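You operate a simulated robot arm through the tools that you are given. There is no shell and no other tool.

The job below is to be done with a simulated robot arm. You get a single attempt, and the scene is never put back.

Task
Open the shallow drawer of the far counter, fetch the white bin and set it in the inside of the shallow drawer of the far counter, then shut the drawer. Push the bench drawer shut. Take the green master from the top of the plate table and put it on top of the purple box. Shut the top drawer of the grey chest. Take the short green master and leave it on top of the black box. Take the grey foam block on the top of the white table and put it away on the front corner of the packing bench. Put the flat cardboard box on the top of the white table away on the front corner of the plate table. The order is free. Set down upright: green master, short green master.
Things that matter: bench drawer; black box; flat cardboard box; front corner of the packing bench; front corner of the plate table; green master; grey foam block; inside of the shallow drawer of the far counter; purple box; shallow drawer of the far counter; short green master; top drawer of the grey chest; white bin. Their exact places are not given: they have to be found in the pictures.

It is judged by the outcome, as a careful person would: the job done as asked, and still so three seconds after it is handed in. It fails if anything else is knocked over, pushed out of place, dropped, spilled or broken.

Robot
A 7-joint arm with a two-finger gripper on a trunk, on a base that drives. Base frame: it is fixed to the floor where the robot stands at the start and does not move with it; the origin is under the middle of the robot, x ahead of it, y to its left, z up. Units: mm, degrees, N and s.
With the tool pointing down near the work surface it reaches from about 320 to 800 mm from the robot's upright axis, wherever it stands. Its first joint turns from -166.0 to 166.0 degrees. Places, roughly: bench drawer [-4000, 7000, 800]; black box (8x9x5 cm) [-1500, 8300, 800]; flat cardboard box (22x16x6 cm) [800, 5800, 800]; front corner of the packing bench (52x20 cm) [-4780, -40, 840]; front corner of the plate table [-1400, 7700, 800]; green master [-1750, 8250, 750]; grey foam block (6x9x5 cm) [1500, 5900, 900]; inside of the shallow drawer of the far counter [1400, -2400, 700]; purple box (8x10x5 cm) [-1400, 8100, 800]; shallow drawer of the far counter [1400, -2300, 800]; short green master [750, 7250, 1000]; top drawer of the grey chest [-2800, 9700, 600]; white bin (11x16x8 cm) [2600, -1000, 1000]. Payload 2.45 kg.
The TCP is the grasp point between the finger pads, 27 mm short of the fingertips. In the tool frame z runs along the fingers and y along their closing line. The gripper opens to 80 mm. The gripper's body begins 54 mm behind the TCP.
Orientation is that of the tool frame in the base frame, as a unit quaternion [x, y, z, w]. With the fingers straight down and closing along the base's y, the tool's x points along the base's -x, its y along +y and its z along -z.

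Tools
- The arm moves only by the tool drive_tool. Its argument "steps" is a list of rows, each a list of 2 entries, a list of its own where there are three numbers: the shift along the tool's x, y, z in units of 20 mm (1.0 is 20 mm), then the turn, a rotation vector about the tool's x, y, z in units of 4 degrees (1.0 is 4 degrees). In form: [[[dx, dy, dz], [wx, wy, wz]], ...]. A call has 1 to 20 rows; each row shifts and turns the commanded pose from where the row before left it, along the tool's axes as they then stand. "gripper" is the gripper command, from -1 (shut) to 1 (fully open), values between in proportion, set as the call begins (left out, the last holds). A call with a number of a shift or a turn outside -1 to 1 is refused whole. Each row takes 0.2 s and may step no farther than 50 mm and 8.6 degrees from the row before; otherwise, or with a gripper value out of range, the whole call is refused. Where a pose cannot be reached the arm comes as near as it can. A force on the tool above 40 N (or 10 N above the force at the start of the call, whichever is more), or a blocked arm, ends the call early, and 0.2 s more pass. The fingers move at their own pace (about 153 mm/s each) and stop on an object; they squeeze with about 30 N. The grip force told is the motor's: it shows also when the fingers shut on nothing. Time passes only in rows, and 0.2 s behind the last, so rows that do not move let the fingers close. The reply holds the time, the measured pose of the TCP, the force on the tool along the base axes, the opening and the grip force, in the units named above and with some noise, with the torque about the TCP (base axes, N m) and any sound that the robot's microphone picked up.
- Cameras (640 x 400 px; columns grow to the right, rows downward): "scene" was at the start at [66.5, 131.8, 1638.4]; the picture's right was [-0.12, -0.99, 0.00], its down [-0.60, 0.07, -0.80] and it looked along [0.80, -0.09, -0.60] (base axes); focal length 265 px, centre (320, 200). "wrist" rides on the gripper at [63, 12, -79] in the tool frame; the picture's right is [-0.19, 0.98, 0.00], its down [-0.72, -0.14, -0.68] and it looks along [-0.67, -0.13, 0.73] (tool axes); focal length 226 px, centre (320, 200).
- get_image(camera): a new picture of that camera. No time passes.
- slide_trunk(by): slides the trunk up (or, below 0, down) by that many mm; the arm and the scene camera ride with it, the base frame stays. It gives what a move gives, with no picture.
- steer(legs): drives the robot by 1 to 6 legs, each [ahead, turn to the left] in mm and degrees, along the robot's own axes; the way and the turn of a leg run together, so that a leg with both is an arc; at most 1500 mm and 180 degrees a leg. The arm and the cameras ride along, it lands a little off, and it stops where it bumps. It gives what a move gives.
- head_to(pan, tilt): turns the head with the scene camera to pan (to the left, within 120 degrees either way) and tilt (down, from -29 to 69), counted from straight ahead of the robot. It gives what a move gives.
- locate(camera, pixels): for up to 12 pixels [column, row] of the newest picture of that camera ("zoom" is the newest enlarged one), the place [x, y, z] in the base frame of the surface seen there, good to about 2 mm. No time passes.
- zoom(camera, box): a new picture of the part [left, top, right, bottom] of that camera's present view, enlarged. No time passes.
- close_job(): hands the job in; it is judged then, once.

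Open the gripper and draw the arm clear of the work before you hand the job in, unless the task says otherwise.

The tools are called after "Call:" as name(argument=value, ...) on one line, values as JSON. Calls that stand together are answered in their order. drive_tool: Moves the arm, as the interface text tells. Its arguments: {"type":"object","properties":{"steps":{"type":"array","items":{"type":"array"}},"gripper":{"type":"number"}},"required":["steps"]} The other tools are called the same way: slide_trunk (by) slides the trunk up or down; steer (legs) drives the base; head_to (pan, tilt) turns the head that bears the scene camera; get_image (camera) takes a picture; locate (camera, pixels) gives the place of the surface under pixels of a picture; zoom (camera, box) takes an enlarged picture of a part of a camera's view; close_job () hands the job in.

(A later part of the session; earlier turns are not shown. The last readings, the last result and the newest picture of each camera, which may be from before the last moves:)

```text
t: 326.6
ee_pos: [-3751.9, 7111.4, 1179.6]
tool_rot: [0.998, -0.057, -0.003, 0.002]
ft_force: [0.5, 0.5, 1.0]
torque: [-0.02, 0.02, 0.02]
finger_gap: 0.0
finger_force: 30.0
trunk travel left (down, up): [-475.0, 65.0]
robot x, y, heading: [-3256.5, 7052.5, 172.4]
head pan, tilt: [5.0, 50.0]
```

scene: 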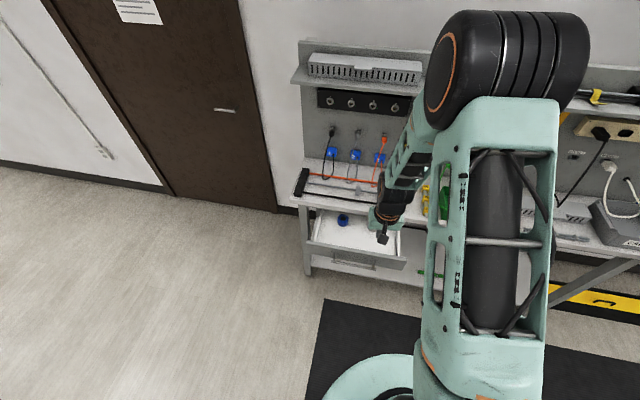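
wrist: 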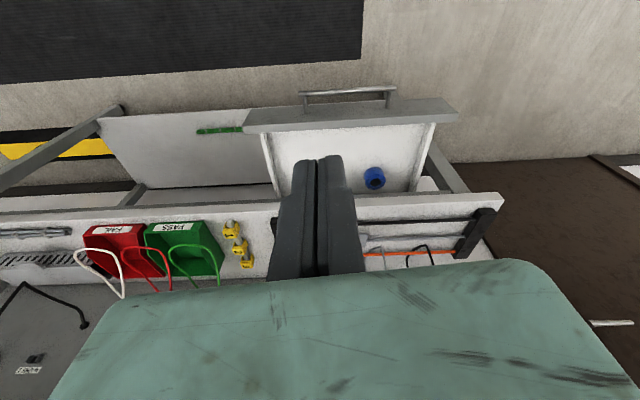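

The tool's forward axis is now exactly along the push direction. I'll shift left 122 mm and a bit forward to stand in front of the bar's middle, then lower.

Call:
drive_tool(steps=[[[-0.2, 1, 0], [0, 0, 0]], [[-0.2, 1, 0], [0, 0, 0]], [[-0.2, 1, 0], [0, 0, 0]], [[-0.2, 1, 0], [0, 0, 0]], [[-0.2, 1, 0], [0, 0, 0]], [[-0.2, 1, 0], [0, 0, 0]], [[0, 0.1, 0], [0, 0, 0]]])

Call:
slide_trunk(by=-350)

Call:
get_image(camera="wrist")

Call:
get_image(camera="scene")

```text
t: 328.2
ee_pos: [-3789.7, 6993.9, 1179.7]
tool_rot: [0.998, -0.058, -0.002, 0.003]
ft_force: [0.3, 0.1, 0.4]
torque: [-0.02, 0.0, 0.01]
finger_gap: 0.0
finger_force: 29.8
trunk travel left (down, up): [-475.0, 65.0]
robot x, y, heading: [-3261.8, 7052.1, 172.5]
head pan, tilt: [5.0, 50.0]
```

```text
t: 331.6
ee_pos: [-3788.6, 6993.1, 830.9]
tool_rot: [0.998, -0.058, -0.003, 0.002]
ft_force: [0.5, -0.2, -0.5]
torque: [0.02, -0.03, 0.02]
finger_gap: 0.0
finger_force: 29.9
trunk travel left (down, up): [-125.0, 415.0]
robot x, y, heading: [-3258.0, 7052.6, 172.8]
head pan, tilt: [5.0, 50.0]
```

```text
taken
```

wrist: 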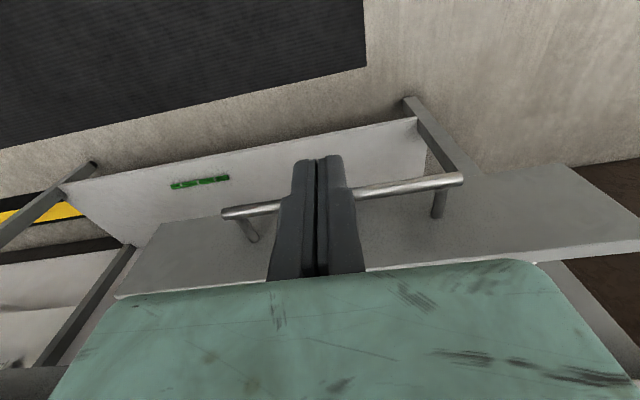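

```text
taken
```

scene: 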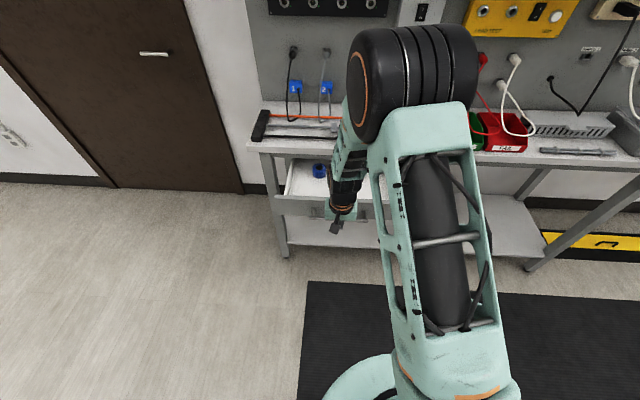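

The fingers hang in front of the bar. I'll lower 42 mm so they bear on the bar, then push gently along heading 173.4°.

Call:
drive_tool(steps=[[[0, 0, 1], [0, 0, 0]], [[0, 0, 1], [0, 0, 0]], [[0, 0, 0.1], [0, 0, 0]], [[-0.6, 0, 0], [0, 0, 0]], [[-0.6, 0, 0], [0, 0, 0]], [[-0.6, 0, 0], [0, 0, 0]], [[-0.6, 0, 0], [0, 0, 0]], [[-0.6, 0, 0], [0, 0, 0]], [[-0.6, 0, 0], [0, 0, 0]], [[-0.6, 0, 0], [0, 0, 0]], [[-0.6, 0, 0], [0, 0, 0]], [[-0.6, 0, 0], [0, 0, 0]], [[-0.6, 0, 0], [0, 0, 0]]])

Call:
get_image(camera="wrist")

Call:
get_image(camera="scene")

```text
t: 334.4
ee_pos: [-3909.4, 7006.3, 788.8]
tool_rot: [0.998, -0.059, -0.002, 0.002]
ft_force: [0.4, -0.9, -0.1]
torque: [0.0, -0.02, 0.02]
finger_gap: 0.0
finger_force: 30.0
trunk travel left (down, up): [-125.0, 415.0]
robot x, y, heading: [-3260.2, 7048.1, 172.5]
head pan, tilt: [5.0, 50.0]
```

```text
taken
```

wrist: 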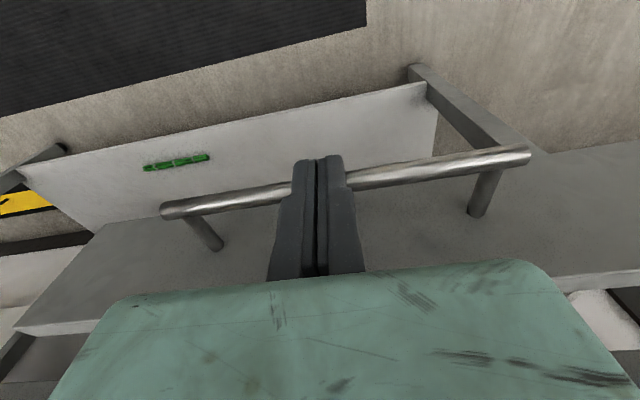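

```text
taken
```

scene: 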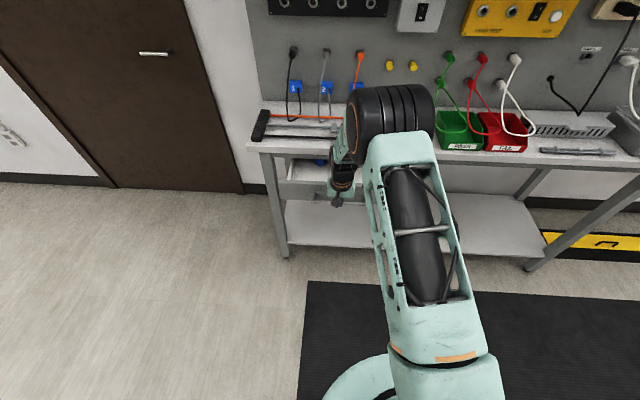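

The drawer is moving in with the push. I'll continue in 10 mm steps until it resists.

Call:
drive_tool(steps=[[[-0.5, 0, 0], [0, 0, 0]], [[-0.5, 0, 0], [0, 0, 0]], [[-0.5, 0, 0], [0, 0, 0]], [[-0.5, 0, 0], [0, 0, 0]], [[-0.5, 0, 0], [0, 0, 0]], [[-0.5, 0, 0], [0, 0, 0]], [[-0.5, 0, 0], [0, 0, 0]], [[-0.4, 0, 0], [0, 0, 0]], [[-0.4, 0, 0], [0, 0, 0]]])

Call:
drive_tool(steps=[[[-0.3, 0, 0], [0, 0, 0]], [[-0.3, 0, 0], [0, 0, 0]], [[-0.3, 0, 0], [0, 0, 0]], [[-0.3, 0, 0], [0, 0, 0]]])

Call:
get_image(camera="wrist")

Call:
get_image(camera="scene")

```text
t: 336.4
ee_pos: [-3995.3, 7016.5, 789.0]
tool_rot: [0.998, -0.057, -0.003, 0.002]
ft_force: [0.2, -0.1, -0.1]
torque: [-0.02, -0.01, 0.02]
finger_gap: 0.0
finger_force: 29.3
trunk travel left (down, up): [-125.0, 415.0]
robot x, y, heading: [-3257.2, 7050.6, 172.1]
head pan, tilt: [5.0, 50.0]
```

```text
t: 337.5
ee_pos: [-4012.3, 7019.2, 789.1]
tool_rot: [0.998, -0.057, 0.003, 0.002]
ft_force: [29.1, 2.0, 13.0]
torque: [-0.26, 3.47, 0.29]
finger_gap: 0.0
finger_force: 29.5
trunk travel left (down, up): [-125.0, 415.0]
robot x, y, heading: [-3259.4, 7053.2, 172.4]
head pan, tilt: [5.0, 50.0]
stopped in row 4: the force on the tool passed its limit at 45 N (the readings are from after the stop); the commanded pose is now the measured one
```

```text
taken
```

wrist: 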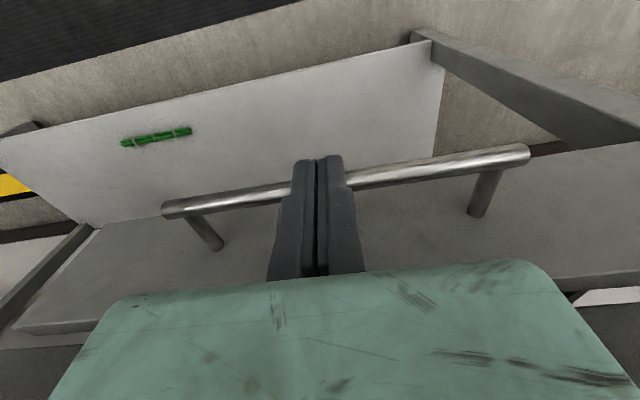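

```text
taken
```

scene: 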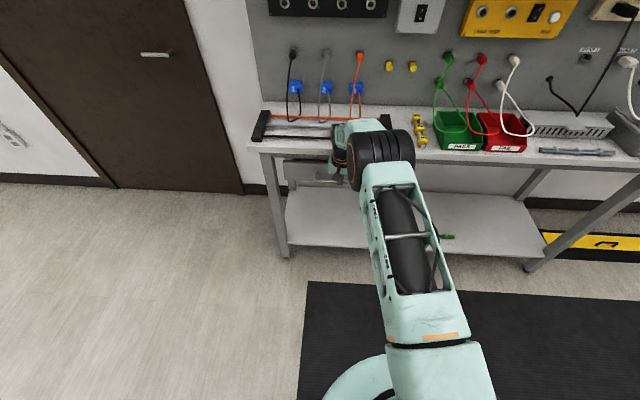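

The torque reading suggests the gripper body touched the table edge rather than the drawer reaching its stop. I'll back off and measure how far the drawer front still stands out.

Call:
drive_tool(steps=[[[1, 0, 0], [0, 0, 0]], [[1, 0, 0], [0, 0, 0]], [[1, 0, 0], [0, 0, 0]], [[1, 0, 0], [0, 0, 0]], [[1, 0, 0], [0, 0, 0]], [[1, 0, 0], [0, 0, 0]], [[1, 0, 0], [0, 0, 0]], [[1, 0, 0], [0, 0, 0]], [[1, 0, 0], [0, 0, 0]], [[1, 0, 0], [0, 0, 0]]])

Call:
get_image(camera="wrist")

Call:
zoom(camera="scene", box=[240, 100, 420, 240])

```text
t: 339.7
ee_pos: [-3816.8, 6996.2, 787.9]
tool_rot: [0.998, -0.056, 0.003, 0.002]
ft_force: [-0.7, 0.8, 0.6]
torque: [-0.02, -0.03, -0.01]
finger_gap: 0.1
finger_force: 29.8
trunk travel left (down, up): [-125.0, 415.0]
robot x, y, heading: [-3261.9, 7052.7, 172.3]
head pan, tilt: [5.0, 50.0]
```

```text
taken
```

wrist: 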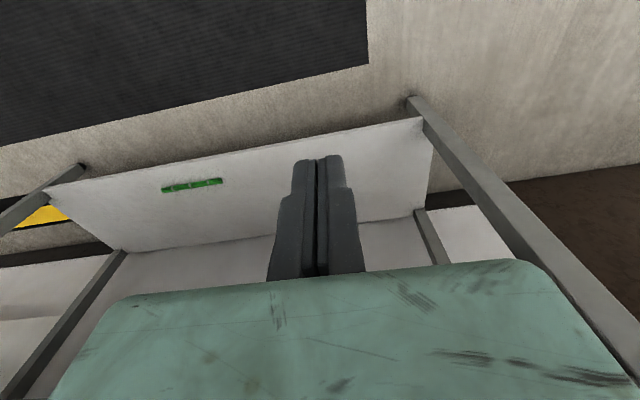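

```text
2.86 times, centred on (330, 170) of scene
```

zoom: 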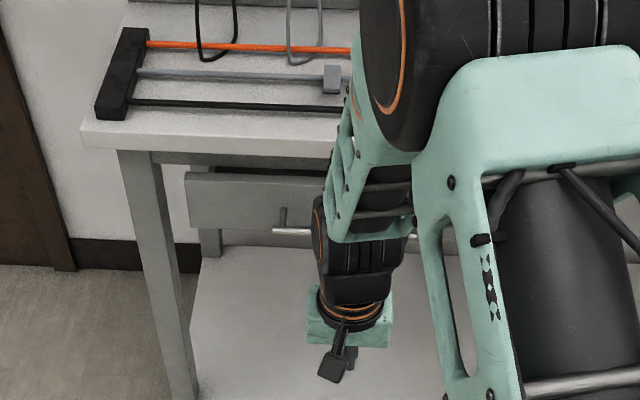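

The panel now shows under the table edge. I'll measure the panel, the bar, the table edge and leg front.

Call:
locate(camera="zoom", pixels=[[220, 200], [300, 210], [220, 176], [290, 231], [280, 232], [200, 140], [300, 148], [150, 200], [155, 250], [430, 240], [220, 165], [300, 195]])

```text
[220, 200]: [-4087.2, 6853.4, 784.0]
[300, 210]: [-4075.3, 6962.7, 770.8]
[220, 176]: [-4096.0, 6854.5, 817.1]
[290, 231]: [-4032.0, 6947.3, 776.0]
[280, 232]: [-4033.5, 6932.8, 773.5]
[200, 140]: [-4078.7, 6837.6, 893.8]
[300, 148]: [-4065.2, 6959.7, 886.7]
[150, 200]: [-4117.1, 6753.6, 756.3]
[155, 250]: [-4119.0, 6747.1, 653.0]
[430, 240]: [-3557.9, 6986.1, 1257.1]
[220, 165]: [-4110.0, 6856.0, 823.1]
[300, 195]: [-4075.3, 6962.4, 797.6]
```

The panel is at about 10 mm behind the table edge but ~19 mm proud of the leg fronts, so it may not be fully in. I'll tilt the tool so the wrist leans away from the table edge and push the bar again with the fingertips.

Call:
drive_tool(steps=[[[0, 0, 0], [0, -1, 0]], [[0, 0, 0], [0, -1, 0]], [[0, 0, 0], [0, -1, 0]], [[0, 0, 0], [0, -1, 0]], [[0, 0, 0], [0, -1, 0]], [[0, 0, 0], [0, -1, 0]], [[0, 0, 0], [0, -1, 0]], [[0, 0, 0], [0, -1, 0]], [[0, 0, 0], [0, -1, 0]]])

Call:
drive_tool(steps=[[[-0.728, 0, 0.529], [0, 0, 0]], [[-0.728, 0, 0.529], [0, 0, 0]], [[-0.728, 0, 0.529], [0, 0, 0]], [[-0.728, 0, 0.529], [0, 0, 0]], [[-0.728, 0, 0.529], [0, 0, 0]], [[-0.728, 0, 0.529], [0, 0, 0]], [[-0.728, 0, 0.529], [0, 0, 0]], [[-0.728, 0, 0.529], [0, 0, 0]]])

Call:
get_image(camera="wrist")

Call:
zoom(camera="scene", box=[240, 100, 420, 240])

```text
t: 341.7
ee_pos: [-3815.7, 6995.7, 786.4]
tool_rot: [0.95, -0.054, -0.306, -0.015]
ft_force: [0.0, -0.5, 0.1]
torque: [-0.01, -0.02, 0.04]
finger_gap: 0.0
finger_force: 29.6
trunk travel left (down, up): [-125.0, 415.0]
robot x, y, heading: [-3257.7, 7052.8, 172.5]
head pan, tilt: [5.0, 50.0]
```

```text
t: 343.5
ee_pos: [-3960.5, 7012.7, 786.8]
tool_rot: [0.95, -0.054, -0.306, -0.016]
ft_force: [0.5, -0.6, 0.0]
torque: [-0.03, -0.01, -0.01]
finger_gap: 0.0
finger_force: 30.0
trunk travel left (down, up): [-125.0, 415.0]
robot x, y, heading: [-3261.1, 7052.6, 172.3]
head pan, tilt: [5.0, 50.0]
```

```text
taken
```

wrist: 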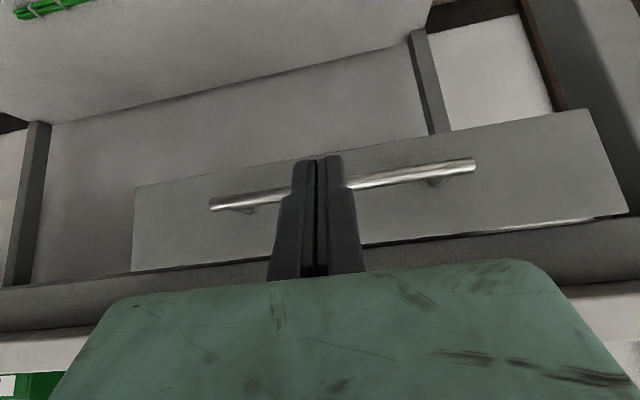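

```text
2.86 times, centred on (330, 170) of scene
```

zoom: 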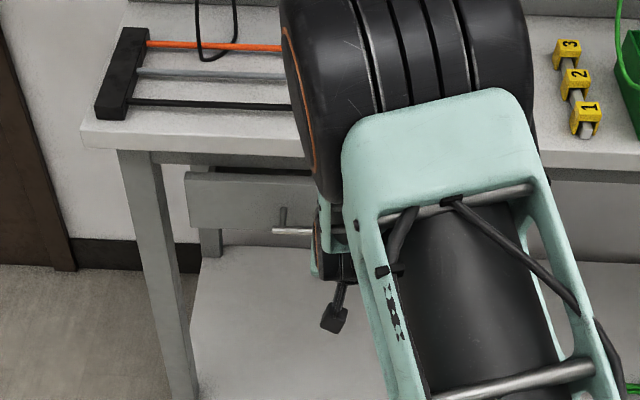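

The fingertips are just in front of the bar under the table edge. I'll push in 6 mm steps until it resists.

Call:
drive_tool(steps=[[[-0.243, 0, 0.176], [0, 0, 0]], [[-0.243, 0, 0.176], [0, 0, 0]], [[-0.243, 0, 0.176], [0, 0, 0]], [[-0.243, 0, 0.176], [0, 0, 0]], [[-0.243, 0, 0.176], [0, 0, 0]], [[-0.243, 0, 0.176], [0, 0, 0]], [[-0.243, 0, 0.176], [0, 0, 0]], [[-0.243, 0, 0.176], [0, 0, 0]]])

Call:
drive_tool(steps=[[[-0.162, 0, 0.118], [0, 0, 0]], [[-0.162, 0, 0.118], [0, 0, 0]], [[-0.162, 0, 0.118], [0, 0, 0]], [[-0.162, 0, 0.118], [0, 0, 0]], [[-0.162, 0, 0.118], [0, 0, 0]], [[-0.162, 0, 0.118], [0, 0, 0]]])

Call:
get_image(camera="wrist")

```text
t: 345.3
ee_pos: [-4009.3, 7018.6, 785.8]
tool_rot: [0.95, -0.055, -0.306, -0.017]
ft_force: [-0.2, 0.0, 0.1]
torque: [0.0, -0.01, -0.04]
finger_gap: 0.0
finger_force: 30.1
trunk travel left (down, up): [-125.0, 415.0]
robot x, y, heading: [-3258.7, 7049.4, 172.3]
head pan, tilt: [5.0, 50.0]
```

```text
t: 346.3
ee_pos: [-4017.4, 7017.9, 788.2]
tool_rot: [0.951, -0.055, -0.305, -0.017]
ft_force: [23.4, 1.3, 20.9]
torque: [0.01, -0.19, -0.08]
finger_gap: 6.1
finger_force: 29.2
trunk travel left (down, up): [-125.0, 415.0]
robot x, y, heading: [-3258.6, 7053.7, 172.3]
head pan, tilt: [5.0, 50.0]
stopped in row 4: the force on the tool passed its limit at 49 N (the readings are from after the stop); the commanded pose is now the measured one
```

```text
taken
```

wrist: 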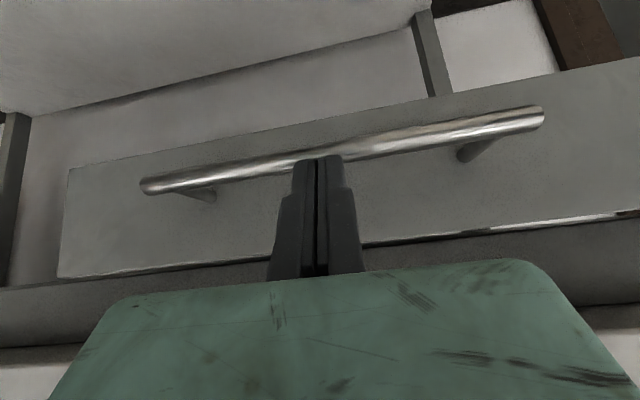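

Resistance of ~49 N with nearly no torque means the tips are pressing the bar itself. I'll measure the bar and panel again to see if the drawer moved or is at its stop.

Call:
locate(camera="wrist", pixels=[[430, 137], [220, 174], [500, 120], [200, 230], [450, 200], [100, 250], [550, 180], [20, 330], [580, 260], [350, 290]])

Call:
zoom(camera="scene", box=[240, 120, 340, 200])

Call:
locate(camera="zoom", pixels=[[150, 190], [240, 190], [150, 240], [240, 250], [50, 230], [100, 120], [230, 130]])

```text
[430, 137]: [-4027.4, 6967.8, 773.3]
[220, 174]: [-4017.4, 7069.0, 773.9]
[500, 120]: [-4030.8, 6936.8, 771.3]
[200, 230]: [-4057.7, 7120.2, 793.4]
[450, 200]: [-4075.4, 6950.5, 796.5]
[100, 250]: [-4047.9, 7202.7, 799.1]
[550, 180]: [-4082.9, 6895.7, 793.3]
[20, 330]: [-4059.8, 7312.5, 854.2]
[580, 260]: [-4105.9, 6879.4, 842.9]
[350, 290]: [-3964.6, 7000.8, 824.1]
```

```text
5.00 times, centred on (290, 160) of scene
```

zoom: 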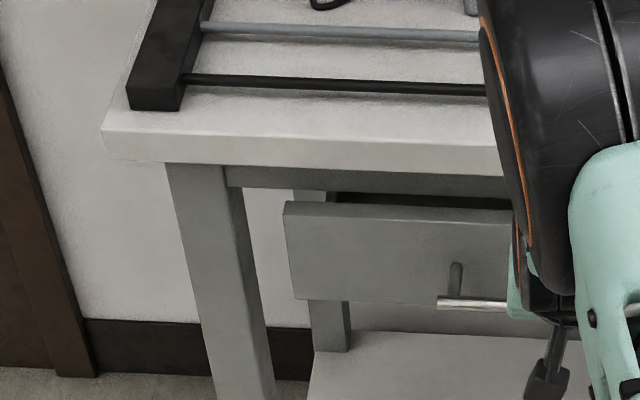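

```text
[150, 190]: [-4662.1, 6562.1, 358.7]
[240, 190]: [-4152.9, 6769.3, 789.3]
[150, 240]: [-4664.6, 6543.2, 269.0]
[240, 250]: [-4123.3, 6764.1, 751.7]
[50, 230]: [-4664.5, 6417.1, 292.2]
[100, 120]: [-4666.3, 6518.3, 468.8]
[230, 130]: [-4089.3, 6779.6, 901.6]
```

The bar and panel haven't moved under ~49 N and the panel's back lies on the apron plane, so the bench drawer is shut. I'll back away and restore the upright tool posture.

Call:
drive_tool(steps=[[[0.728, 0, -0.529], [0, 0, 0]], [[0.728, 0, -0.529], [0, 0, 0]], [[0.728, 0, -0.529], [0, 0, 0]], [[0.728, 0, -0.529], [0, 0, 0]], [[0.728, 0, -0.529], [0, 0, 0]], [[0.728, 0, -0.529], [0, 0, 0]], [[0.728, 0, -0.529], [0, 0, 0]], [[0.728, 0, -0.529], [0, 0, 0]], [[0.728, 0, -0.529], [0, 0, 0]], [[0.728, 0, -0.529], [0, 0, 0]], [[0, 0, 0], [0, 1, 0]], [[0, 0, 0], [0, 1, 0]], [[0, 0, 0], [0, 1, 0]], [[0, 0, 0], [0, 1, 0]], [[0, 0, 0], [0, 1, 0]], [[0, 0, 0], [0, 1, 0]], [[0, 0, 0], [0, 1, 0]], [[0, 0, 0], [0, 1, 0]], [[0, 0, 0], [0, 1, 0]]])

Call:
slide_trunk(by=350)

Call:
get_image(camera="scene")

Call:
zoom(camera="scene", box=[280, 170, 440, 290])

```text
t: 350.3
ee_pos: [-3841.7, 6997.9, 785.8]
tool_rot: [0.998, -0.057, 0.005, 0.002]
ft_force: [-0.1, -0.4, -1.1]
torque: [0.03, 0.02, -0.01]
finger_gap: 0.0
finger_force: 29.7
trunk travel left (down, up): [-125.0, 415.0]
robot x, y, heading: [-3261.6, 7047.9, 172.4]
head pan, tilt: [5.0, 50.0]
```

```text
t: 353.7
ee_pos: [-3841.7, 6998.7, 1136.9]
tool_rot: [0.998, -0.057, 0.005, 0.002]
ft_force: [0.3, 0.6, 0.2]
torque: [-0.01, -0.03, -0.01]
finger_gap: 0.0
finger_force: 30.2
trunk travel left (down, up): [-475.0, 65.0]
robot x, y, heading: [-3260.8, 7054.4, 172.1]
head pan, tilt: [5.0, 50.0]
```

```text
taken
```

scene: 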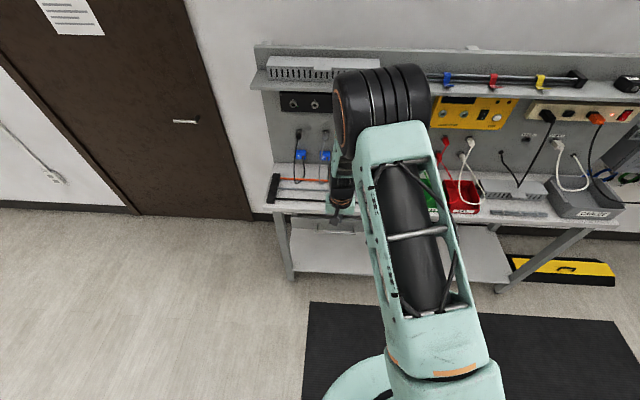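

```text
3.33 times, centred on (360, 230) of scene
```

zoom: 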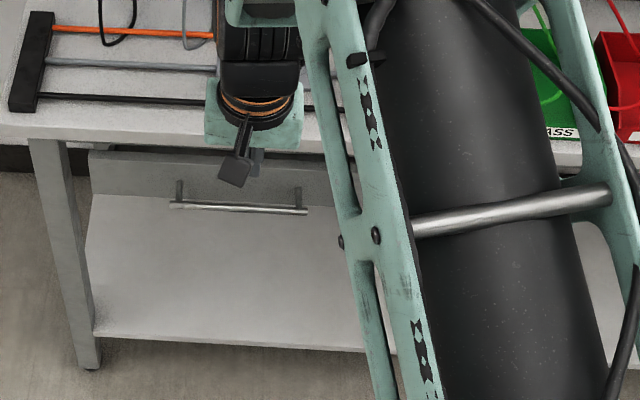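

The bench drawer is shut with its contents inside. Next the grey chest: I'll look toward +y to see the chest and the lane to it.

Call:
head_to(pan=-85, tilt=30)

Call:
get_image(camera="scene")

Call:
locate(camera="scene", pixels=[[300, 150], [330, 190], [280, 200], [350, 160], [400, 200], [450, 250], [420, 160], [250, 250], [320, 260], [200, 200], [380, 300], [330, 140]])

```text
t: 355.4
ee_pos: [-3840.8, 6999.0, 1136.6]
tool_rot: [0.998, -0.057, 0.005, 0.002]
ft_force: [0.0, 0.4, -0.4]
torque: [0.01, 0.03, 0.0]
finger_gap: 0.0
finger_force: 30.0
trunk travel left (down, up): [-475.0, 65.0]
robot x, y, heading: [-3260.6, 7051.1, 172.4]
head pan, tilt: [-85.0, 30.0]
```

```text
taken
```

scene: 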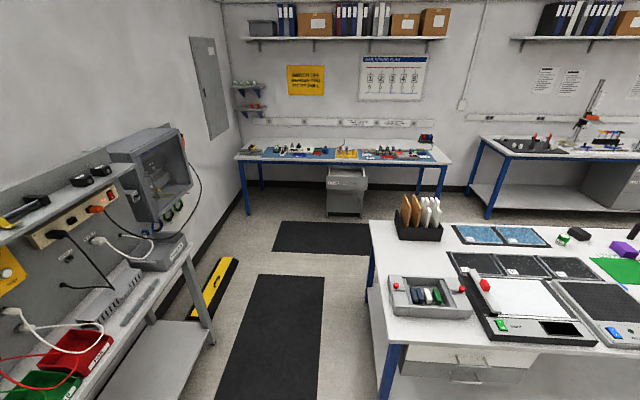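

```text
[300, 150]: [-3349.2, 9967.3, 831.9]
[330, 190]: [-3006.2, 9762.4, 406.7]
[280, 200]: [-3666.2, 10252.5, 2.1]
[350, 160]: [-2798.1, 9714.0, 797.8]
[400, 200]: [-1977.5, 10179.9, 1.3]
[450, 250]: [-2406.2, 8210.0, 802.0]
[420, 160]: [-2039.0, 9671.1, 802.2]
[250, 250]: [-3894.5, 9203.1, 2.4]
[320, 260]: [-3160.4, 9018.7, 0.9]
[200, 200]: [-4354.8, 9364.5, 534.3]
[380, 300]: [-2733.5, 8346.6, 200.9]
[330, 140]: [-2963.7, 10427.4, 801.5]
```

The grey chest is at (346,190), its top drawer sticking out under the table edge. I'll zoom on it and measure.

Call:
zoom(camera="scene", box=[290, 140, 410, 225])

Call:
locate(camera="zoom", pixels=[[200, 200], [400, 200], [300, 205], [300, 220], [300, 170], [205, 240], [300, 300], [400, 160], [280, 230], [260, 150], [420, 120], [120, 110]])

```text
4.71 times, centred on (350, 182) of scene
```

zoom: 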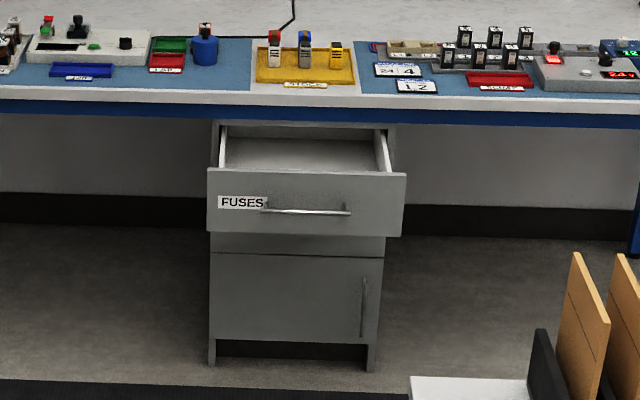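

```text
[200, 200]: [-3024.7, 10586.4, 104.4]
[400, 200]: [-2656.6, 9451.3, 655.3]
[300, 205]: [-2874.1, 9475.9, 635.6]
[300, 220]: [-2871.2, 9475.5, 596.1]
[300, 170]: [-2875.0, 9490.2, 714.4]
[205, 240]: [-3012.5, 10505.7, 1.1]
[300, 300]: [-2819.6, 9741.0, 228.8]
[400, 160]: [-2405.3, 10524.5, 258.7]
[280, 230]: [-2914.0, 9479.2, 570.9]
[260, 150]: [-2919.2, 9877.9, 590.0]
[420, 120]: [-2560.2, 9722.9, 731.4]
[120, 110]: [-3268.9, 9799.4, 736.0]
```

The FUSES drawer's front is at y≈9476 (x≈-2874, z 560–715) while the chest front is at y≈9741, so it's ~265 mm open; the table edge above is at y≈9714, z≥731. I'll drive round the plate table's left side to stand in front of it.

Call:
steer(legs=[[0, -79.2], [1250, 0], [0, -37.8], [690, 0], [0, 28.1]])

Call:
head_to(pan=0, tilt=50)

Call:
get_image(camera="scene")

Call:
get_image(camera="wrist")

```text
t: 371.9
ee_pos: [-3027.7, 9451.1, 1137.1]
tool_rot: [-0.674, 0.739, -0.004, -0.003]
ft_force: [-1.8, -0.1, 0.6]
torque: [0.01, -0.16, 0.01]
finger_gap: 0.0
finger_force: 29.6
trunk travel left (down, up): [-475.0, 65.0]
robot x, y, heading: [-2957.1, 8871.7, 73.9]
head pan, tilt: [-85.0, 30.0]
stopped in leg 5: the robot was blocked; the commanded pose is now the measured one
```

```text
t: 373.5
ee_pos: [-3019.2, 9453.3, 1137.1]
tool_rot: [-0.672, 0.741, -0.002, -0.004]
ft_force: [0.2, -0.7, -0.3]
torque: [0.02, 0.01, -0.04]
finger_gap: 0.0
finger_force: 29.1
trunk travel left (down, up): [-475.0, 65.0]
robot x, y, heading: [-2957.1, 8872.8, 73.7]
head pan, tilt: [0.0, 50.0]
```

```text
taken
```

scene: 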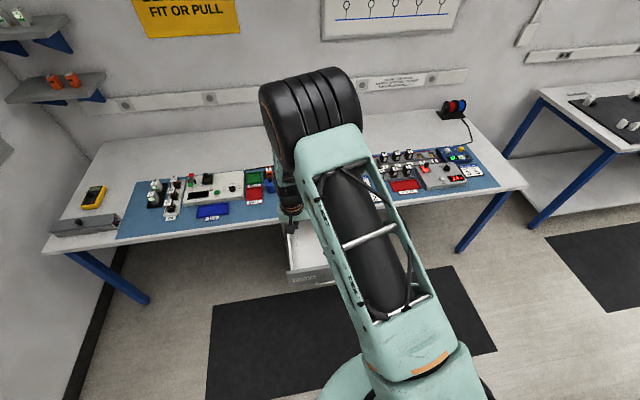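

```text
taken
```

wrist: 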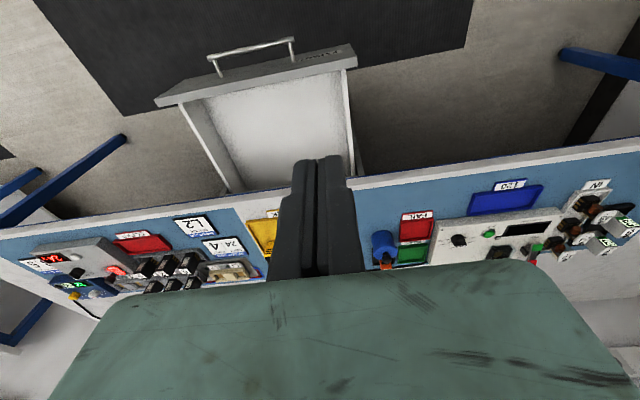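

The left turn was blocked at 74°: the base's rear right corner (about 560 mm from the axis) met the plate table's leg near (-2733,8346). I'll move forward 130 mm first and then finish the turn.

Call:
steer(legs=[[130, 0], [0, 9.7]])

Call:
get_image(camera="wrist")

Call:
get_image(camera="scene")

```text
t: 375.8
ee_pos: [-3081.2, 9561.9, 1137.8]
tool_rot: [0.73, -0.684, 0.005, 0.001]
ft_force: [-1.7, -0.2, 0.2]
torque: [0.04, -0.15, 0.03]
finger_gap: 0.1
finger_force: 29.9
trunk travel left (down, up): [-475.0, 65.0]
robot x, y, heading: [-2920.8, 9000.8, 74.3]
head pan, tilt: [0.0, 50.0]
stopped in leg 2: the robot was blocked; the commanded pose is now the measured one
```

```text
taken
```

wrist: 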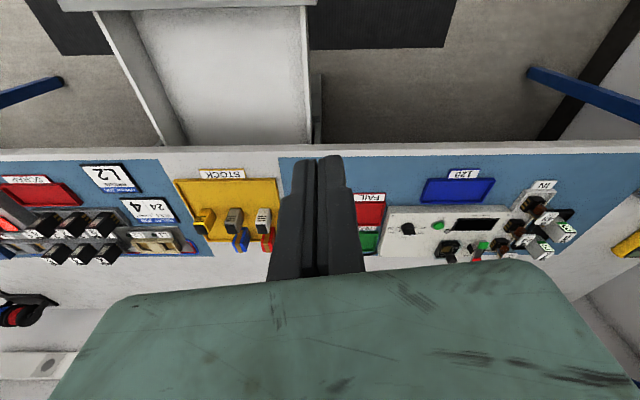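

```text
taken
```

scene: 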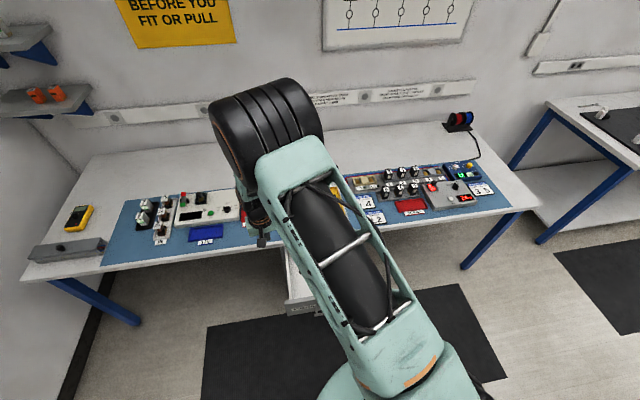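

The base is still stuck at 74° while the arm turned on. I'll look behind on the right to see what the base is touching.

Call:
head_to(pan=-119, tilt=55)

Call:
get_image(camera="scene")

Call:
locate(camera="scene", pixels=[[320, 100], [320, 150], [320, 200], [300, 220], [400, 200], [450, 250], [250, 150], [400, 300], [500, 200], [350, 260]])

Call:
head_to(pan=115, tilt=55)

Call:
get_image(camera="scene")

```text
t: 377.7
ee_pos: [-3074.3, 9566.3, 1136.6]
tool_rot: [0.728, -0.686, 0.003, 0.003]
ft_force: [0.4, -0.3, -0.9]
torque: [0.01, 0.01, -0.03]
finger_gap: 0.1
finger_force: 29.8
trunk travel left (down, up): [-475.0, 65.0]
robot x, y, heading: [-2917.8, 9003.2, 73.9]
head pan, tilt: [-119.0, 55.0]
```

```text
taken
```

scene: 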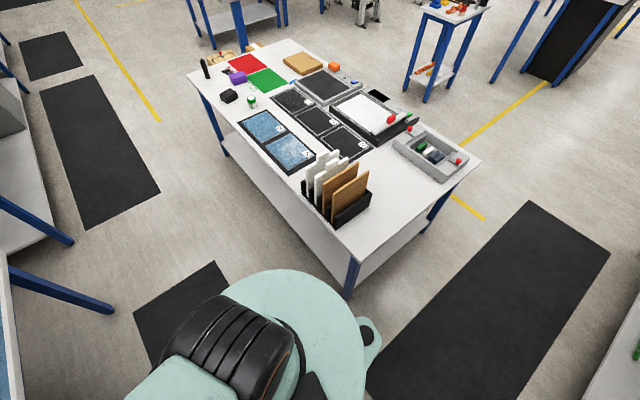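

```text
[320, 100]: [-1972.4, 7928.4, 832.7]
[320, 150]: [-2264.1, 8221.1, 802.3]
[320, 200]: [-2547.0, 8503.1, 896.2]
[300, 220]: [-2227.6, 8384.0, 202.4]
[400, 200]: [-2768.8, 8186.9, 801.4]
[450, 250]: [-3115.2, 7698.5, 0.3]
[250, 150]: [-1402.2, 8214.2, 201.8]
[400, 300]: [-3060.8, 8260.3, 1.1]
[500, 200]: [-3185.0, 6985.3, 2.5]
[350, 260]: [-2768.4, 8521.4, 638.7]
```

```text
t: 381.1
ee_pos: [-3073.3, 9565.2, 1136.5]
tool_rot: [0.728, -0.685, 0.003, 0.003]
ft_force: [-0.4, -0.8, -0.2]
torque: [-0.01, 0.0, -0.03]
finger_gap: 0.0
finger_force: 29.8
trunk travel left (down, up): [-475.0, 65.0]
robot x, y, heading: [-2918.8, 9002.7, 73.9]
head pan, tilt: [115.0, 55.0]
```

```text
taken
```

scene: 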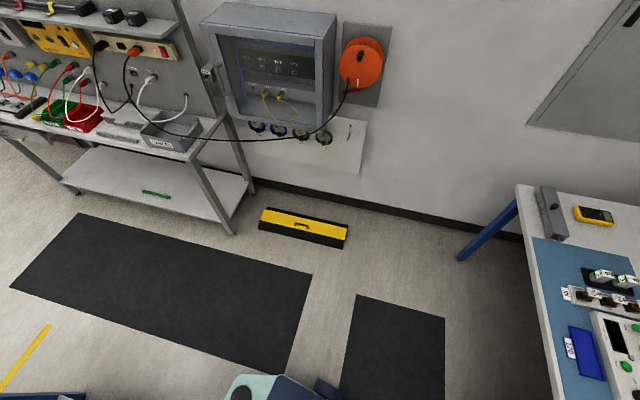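

The plate table's back-left leg at about (-2768,8521) is right at the base's rear corner; its objects are all still standing. I'll go 40 mm further forward to clear the leg and do the pushing with the arm instead of turning the base.

Call:
steer(legs=[[40, 0]])

Call:
drive_tool(steps=[[[1, -0.8, 0], [0, 0, 0.3]], [[1, -0.8, 0], [0, 0, 0.3]], [[1, -0.8, 0], [0, 0, 0.3]], [[1, -0.8, 0], [0, 0, 0.3]], [[1, -0.8, 0], [0, 0, 0.3]], [[1, -0.8, 0], [0, 0, 0.3]], [[1, -0.8, 0], [0, 0, 0.3]], [[1, -0.8, 0], [0, 0, 0.3]], [[1, -0.8, 0], [0, 0, 0.15]], [[1, -0.8, 0], [0, 0, 0]]])

Call:
head_to(pan=5, tilt=60)

Call:
get_image(camera="scene")

Call:
get_image(camera="wrist")

```text
t: 381.9
ee_pos: [-3064.5, 9601.8, 1138.0]
tool_rot: [0.728, -0.686, 0.004, 0.002]
ft_force: [-1.0, -0.8, -0.1]
torque: [0.04, -0.02, -0.02]
finger_gap: 0.2
finger_force: 29.4
trunk travel left (down, up): [-475.0, 65.0]
robot x, y, heading: [-2910.0, 9036.0, 73.8]
head pan, tilt: [115.0, 55.0]
```

```text
t: 384.1
ee_pos: [-2909.9, 9397.2, 1139.8]
tool_rot: [-0.664, 0.747, -0.004, -0.003]
ft_force: [0.3, 0.5, 0.7]
torque: [0.01, -0.02, 0.01]
finger_gap: 0.0
finger_force: 30.4
trunk travel left (down, up): [-475.0, 65.0]
robot x, y, heading: [-2905.6, 9037.7, 73.9]
head pan, tilt: [115.0, 55.0]
```

```text
t: 386.0
ee_pos: [-2909.5, 9397.5, 1139.3]
tool_rot: [-0.665, 0.747, -0.005, -0.002]
ft_force: [0.0, 0.4, 0.9]
torque: [0.01, -0.01, 0.02]
finger_gap: 0.0
finger_force: 29.9
trunk travel left (down, up): [-475.0, 65.0]
robot x, y, heading: [-2909.3, 9030.8, 73.7]
head pan, tilt: [5.0, 60.0]
```

```text
taken
```

scene: 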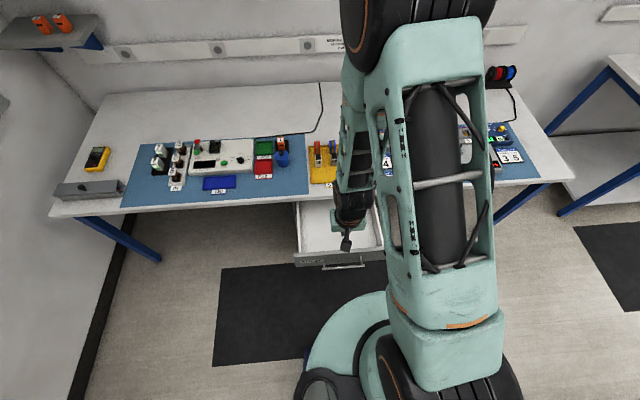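

```text
taken
```

wrist: 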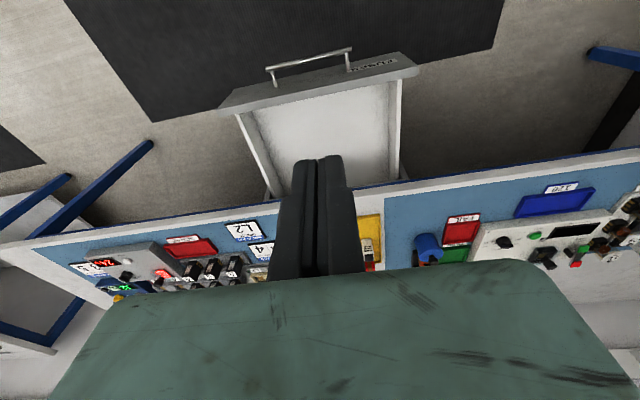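

The tool now faces along 83.3°. I'll measure the drawer's handle and panel from the wrist picture.

Call:
locate(camera="wrist", pixels=[[272, 68], [310, 59], [348, 51], [240, 102], [320, 88], [410, 72], [320, 110], [300, 150], [250, 130], [393, 90], [450, 180], [150, 220]])

Call:
locate(camera="scene", pixels=[[325, 267], [340, 267], [360, 265], [300, 255], [380, 245], [310, 240], [320, 200], [250, 205]])

```text
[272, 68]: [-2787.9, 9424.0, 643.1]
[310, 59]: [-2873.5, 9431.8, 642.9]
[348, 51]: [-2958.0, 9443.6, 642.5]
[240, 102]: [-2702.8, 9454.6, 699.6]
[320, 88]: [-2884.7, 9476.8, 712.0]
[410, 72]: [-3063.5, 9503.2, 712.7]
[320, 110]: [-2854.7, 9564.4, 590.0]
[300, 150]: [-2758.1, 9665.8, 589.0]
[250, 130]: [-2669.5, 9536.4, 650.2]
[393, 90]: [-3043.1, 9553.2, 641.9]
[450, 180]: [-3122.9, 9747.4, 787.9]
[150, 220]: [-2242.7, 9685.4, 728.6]
```

```text
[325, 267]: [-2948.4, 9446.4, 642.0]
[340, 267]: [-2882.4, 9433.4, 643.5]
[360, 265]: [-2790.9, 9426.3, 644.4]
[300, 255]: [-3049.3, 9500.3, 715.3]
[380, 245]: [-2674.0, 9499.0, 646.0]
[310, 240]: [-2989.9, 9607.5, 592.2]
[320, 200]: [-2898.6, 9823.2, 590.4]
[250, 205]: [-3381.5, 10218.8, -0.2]
```

Bar centre is (-2873,9433,641). I'll shift 32 mm right, lower the trunk 440 mm and then the arm 46 mm so that the closed fingers stand in front of the bar.

Call:
drive_tool(steps=[[[0, -0.8, 0], [0, 0, 0]], [[0, -0.8, 0], [0, 0, 0]]])

Call:
slide_trunk(by=-440)

Call:
get_image(camera="wrist")

Call:
get_image(camera="scene")

```text
t: 386.6
ee_pos: [-2878.2, 9394.2, 1138.3]
tool_rot: [-0.666, 0.746, -0.003, -0.003]
ft_force: [0.1, -0.4, 0.9]
torque: [-0.02, -0.01, 0.0]
finger_gap: 0.1
finger_force: 29.9
trunk travel left (down, up): [-475.0, 65.0]
robot x, y, heading: [-2909.8, 9037.6, 74.0]
head pan, tilt: [5.0, 60.0]
```

```text
refused: -440 is not a number from -400 to 400
```

```text
taken
```

wrist: 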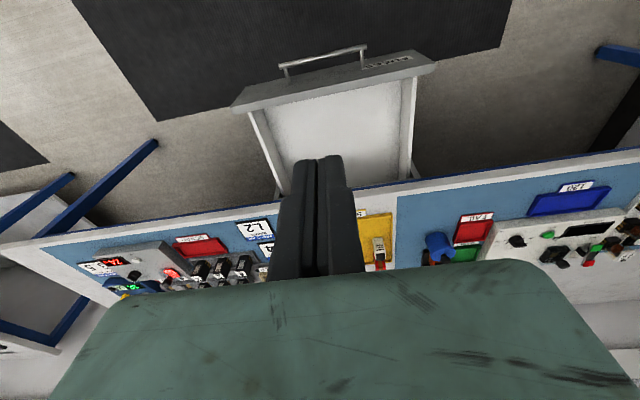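

```text
taken
```

scene: 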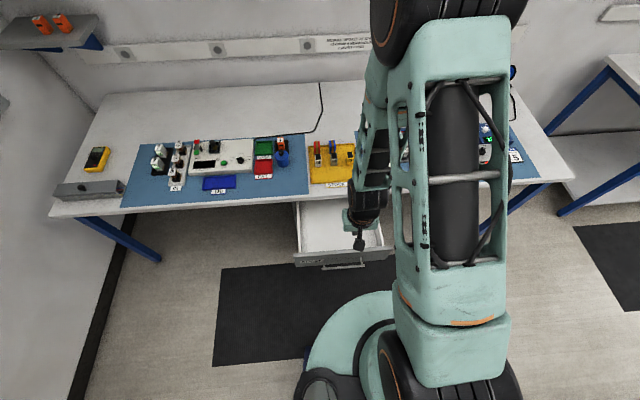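

The trunk move limit is 400 per call. Before lowering, I'll check where the elbow is relative to the table.

Call:
locate(camera="scene", pixels=[[440, 15], [400, 40], [470, 30], [375, 100], [365, 170], [365, 200], [450, 120]])

```text
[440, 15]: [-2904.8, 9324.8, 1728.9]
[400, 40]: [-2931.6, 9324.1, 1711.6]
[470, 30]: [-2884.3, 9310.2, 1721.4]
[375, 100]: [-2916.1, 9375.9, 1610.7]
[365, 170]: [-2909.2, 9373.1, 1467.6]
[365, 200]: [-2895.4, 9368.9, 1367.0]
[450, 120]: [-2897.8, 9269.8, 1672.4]
```

The elbow and forearm are at y≈9320–9376, well in front of the table. I'll lower in two moves and then the arm.

Call:
slide_trunk(by=-400)

Call:
slide_trunk(by=-50)

Call:
drive_tool(steps=[[[0, 0, 1], [0, 0, 0]], [[0, 0, 0.8], [0, 0, 0]]])

Call:
get_image(camera="wrist")

```text
t: 390.4
ee_pos: [-2879.8, 9395.5, 739.2]
tool_rot: [-0.665, 0.747, -0.005, -0.002]
ft_force: [-0.2, 0.2, 0.0]
torque: [0.0, 0.0, -0.01]
finger_gap: 0.0
finger_force: 29.6
trunk travel left (down, up): [-75.0, 465.0]
robot x, y, heading: [-2904.7, 9036.5, 73.7]
head pan, tilt: [5.0, 60.0]
```

```text
t: 391.4
ee_pos: [-2877.3, 9393.4, 689.9]
tool_rot: [-0.665, 0.747, -0.004, -0.002]
ft_force: [0.0, 0.1, -0.2]
torque: [-0.01, 0.03, 0.01]
finger_gap: 0.0
finger_force: 29.5
trunk travel left (down, up): [-25.0, 515.0]
robot x, y, heading: [-2908.5, 9032.7, 74.1]
head pan, tilt: [5.0, 60.0]
```

```text
t: 392.0
ee_pos: [-2877.2, 9393.2, 654.0]
tool_rot: [-0.664, 0.747, -0.004, -0.002]
ft_force: [0.2, -0.4, -0.4]
torque: [0.03, 0.01, 0.0]
finger_gap: 0.1
finger_force: 29.9
trunk travel left (down, up): [-25.0, 515.0]
robot x, y, heading: [-2910.4, 9039.7, 73.6]
head pan, tilt: [5.0, 60.0]
```

```text
taken
```

wrist: 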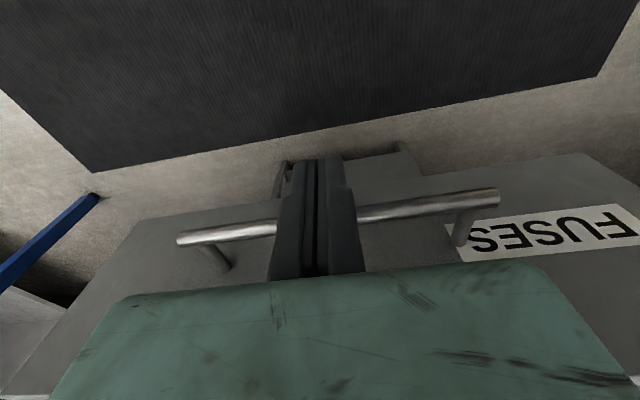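

The fingers face the FUSES bar. I'll push forward about 200 mm with the tool upright.

Call:
drive_tool(steps=[[[-0.6, 0, 0], [0, 0, 0]], [[-0.6, 0, 0], [0, 0, 0]], [[-0.6, 0, 0], [0, 0, 0]], [[-0.6, 0, 0], [0, 0, 0]], [[-0.6, 0, 0], [0, 0, 0]], [[-0.6, 0, 0], [0, 0, 0]], [[-0.6, 0, 0], [0, 0, 0]], [[-0.6, 0, 0], [0, 0, 0]], [[-0.6, 0, 0], [0, 0, 0]], [[-0.6, 0, 0], [0, 0, 0]], [[-0.6, 0, 0], [0, 0, 0]], [[-0.6, 0, 0], [0, 0, 0]], [[-0.6, 0, 0], [0, 0, 0]], [[-0.6, 0, 0], [0, 0, 0]], [[-0.6, 0, 0], [0, 0, 0]], [[-0.6, 0, 0], [0, 0, 0]]])

Call:
get_image(camera="wrist")

Call:
get_image(camera="scene")

```text
t: 395.4
ee_pos: [-2855.7, 9585.7, 651.0]
tool_rot: [-0.665, 0.747, -0.005, -0.002]
ft_force: [1.1, 1.2, -0.6]
torque: [0.01, 0.01, 0.0]
finger_gap: 0.0
finger_force: 29.4
trunk travel left (down, up): [-25.0, 515.0]
robot x, y, heading: [-2907.4, 9040.9, 73.7]
head pan, tilt: [5.0, 60.0]
```

```text
taken
```

wrist: 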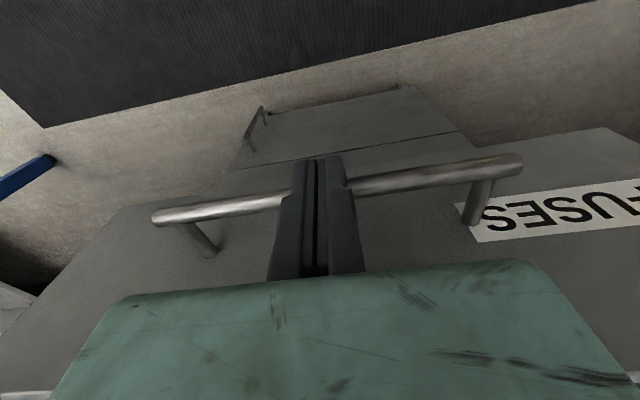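

```text
taken
```

scene: 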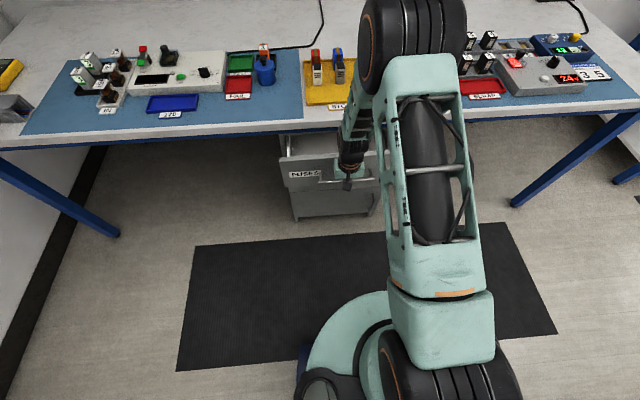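

The drawer is ~180 mm in. I'll back off slightly, tilt the tool 40° so that only the fingers go under the table edge, and finish pushing.

Call:
drive_tool(steps=[[[1, 0, 0], [0, 0, 0]], [[0.5, 0, 0], [0, 0, 0]], [[0, 0, 0], [0, -1, 0]], [[0, 0, 0], [0, -1, 0]], [[0, 0, 0], [0, -1, 0]], [[0, 0, 0], [0, -1, 0]], [[0, 0, 0], [0, -1, 0]], [[0, 0, 0], [0, -1, 0]], [[0, 0, 0], [0, -1, 0]], [[0, 0, 0], [0, -1, 0]], [[0, 0, 0], [0, -1, 0]], [[0, 0, 0], [0, -1, 0]]])

Call:
drive_tool(steps=[[[-0.46, 0, 0.386], [0, 0, 0]], [[-0.46, 0, 0.386], [0, 0, 0]], [[-0.46, 0, 0.386], [0, 0, 0]], [[-0.46, 0, 0.386], [0, 0, 0]], [[-0.46, 0, 0.386], [0, 0, 0]], [[-0.46, 0, 0.386], [0, 0, 0]], [[-0.46, 0, 0.386], [0, 0, 0]], [[-0.46, 0, 0.386], [0, 0, 0]]])

Call:
get_image(camera="wrist")

```text
t: 398.0
ee_pos: [-2859.4, 9554.7, 651.5]
tool_rot: [-0.626, 0.702, 0.224, 0.254]
ft_force: [-1.4, 0.3, -0.2]
torque: [0.02, 0.03, -0.01]
finger_gap: 0.0
finger_force: 30.0
trunk travel left (down, up): [-25.0, 515.0]
robot x, y, heading: [-2907.7, 9036.4, 74.3]
head pan, tilt: [5.0, 60.0]
```

```text
t: 399.8
ee_pos: [-2847.3, 9649.7, 651.4]
tool_rot: [-0.626, 0.703, 0.224, 0.254]
ft_force: [0.4, 0.4, 0.1]
torque: [0.02, -0.05, -0.01]
finger_gap: 0.0
finger_force: 30.1
trunk travel left (down, up): [-25.0, 515.0]
robot x, y, heading: [-2908.9, 9035.6, 73.8]
head pan, tilt: [5.0, 60.0]
```

```text
taken
```

wrist: 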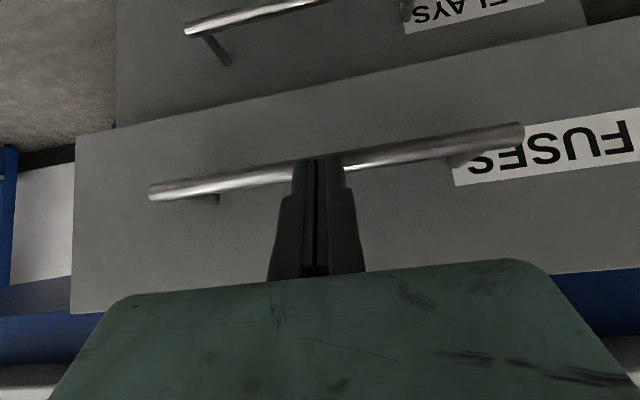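

The fingertips are pushing the bar under the table edge. I'll continue in small steps until it stops.

Call:
drive_tool(steps=[[[-0.306, 0, 0.257], [0, 0, 0]], [[-0.306, 0, 0.257], [0, 0, 0]], [[-0.306, 0, 0.257], [0, 0, 0]], [[-0.306, 0, 0.257], [0, 0, 0]], [[-0.23, 0, 0.193], [0, 0, 0]], [[-0.23, 0, 0.193], [0, 0, 0]], [[-0.153, 0, 0.129], [0, 0, 0]], [[-0.153, 0, 0.129], [0, 0, 0]], [[-0.153, 0, 0.129], [0, 0, 0]], [[-0.153, 0, 0.129], [0, 0, 0]]])

Call:
get_image(camera="wrist")

Call:
locate(camera="wrist", pixels=[[200, 186], [450, 144], [200, 240], [450, 220], [240, 20], [250, 60], [500, 40]])

```text
t: 401.1
ee_pos: [-2844.2, 9686.6, 651.0]
tool_rot: [-0.627, 0.704, 0.221, 0.251]
ft_force: [-1.6, -20.1, 22.1]
torque: [0.1, 0.03, 0.11]
finger_gap: 6.0
finger_force: 29.6
trunk travel left (down, up): [-25.0, 515.0]
robot x, y, heading: [-2910.5, 9037.3, 73.7]
head pan, tilt: [5.0, 60.0]
stopped in row 6: the force on the tool passed its limit at 49 N (the readings are from after the stop); the commanded pose is now the measured one
```

```text
taken
```

wrist: 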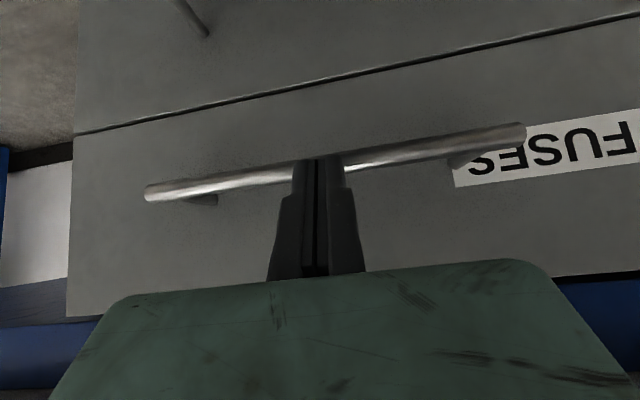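

```text
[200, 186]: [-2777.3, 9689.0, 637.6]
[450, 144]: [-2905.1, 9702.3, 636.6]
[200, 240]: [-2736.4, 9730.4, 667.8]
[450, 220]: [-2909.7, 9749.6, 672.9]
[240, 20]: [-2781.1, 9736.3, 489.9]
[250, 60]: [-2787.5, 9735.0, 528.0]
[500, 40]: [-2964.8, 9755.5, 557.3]
```

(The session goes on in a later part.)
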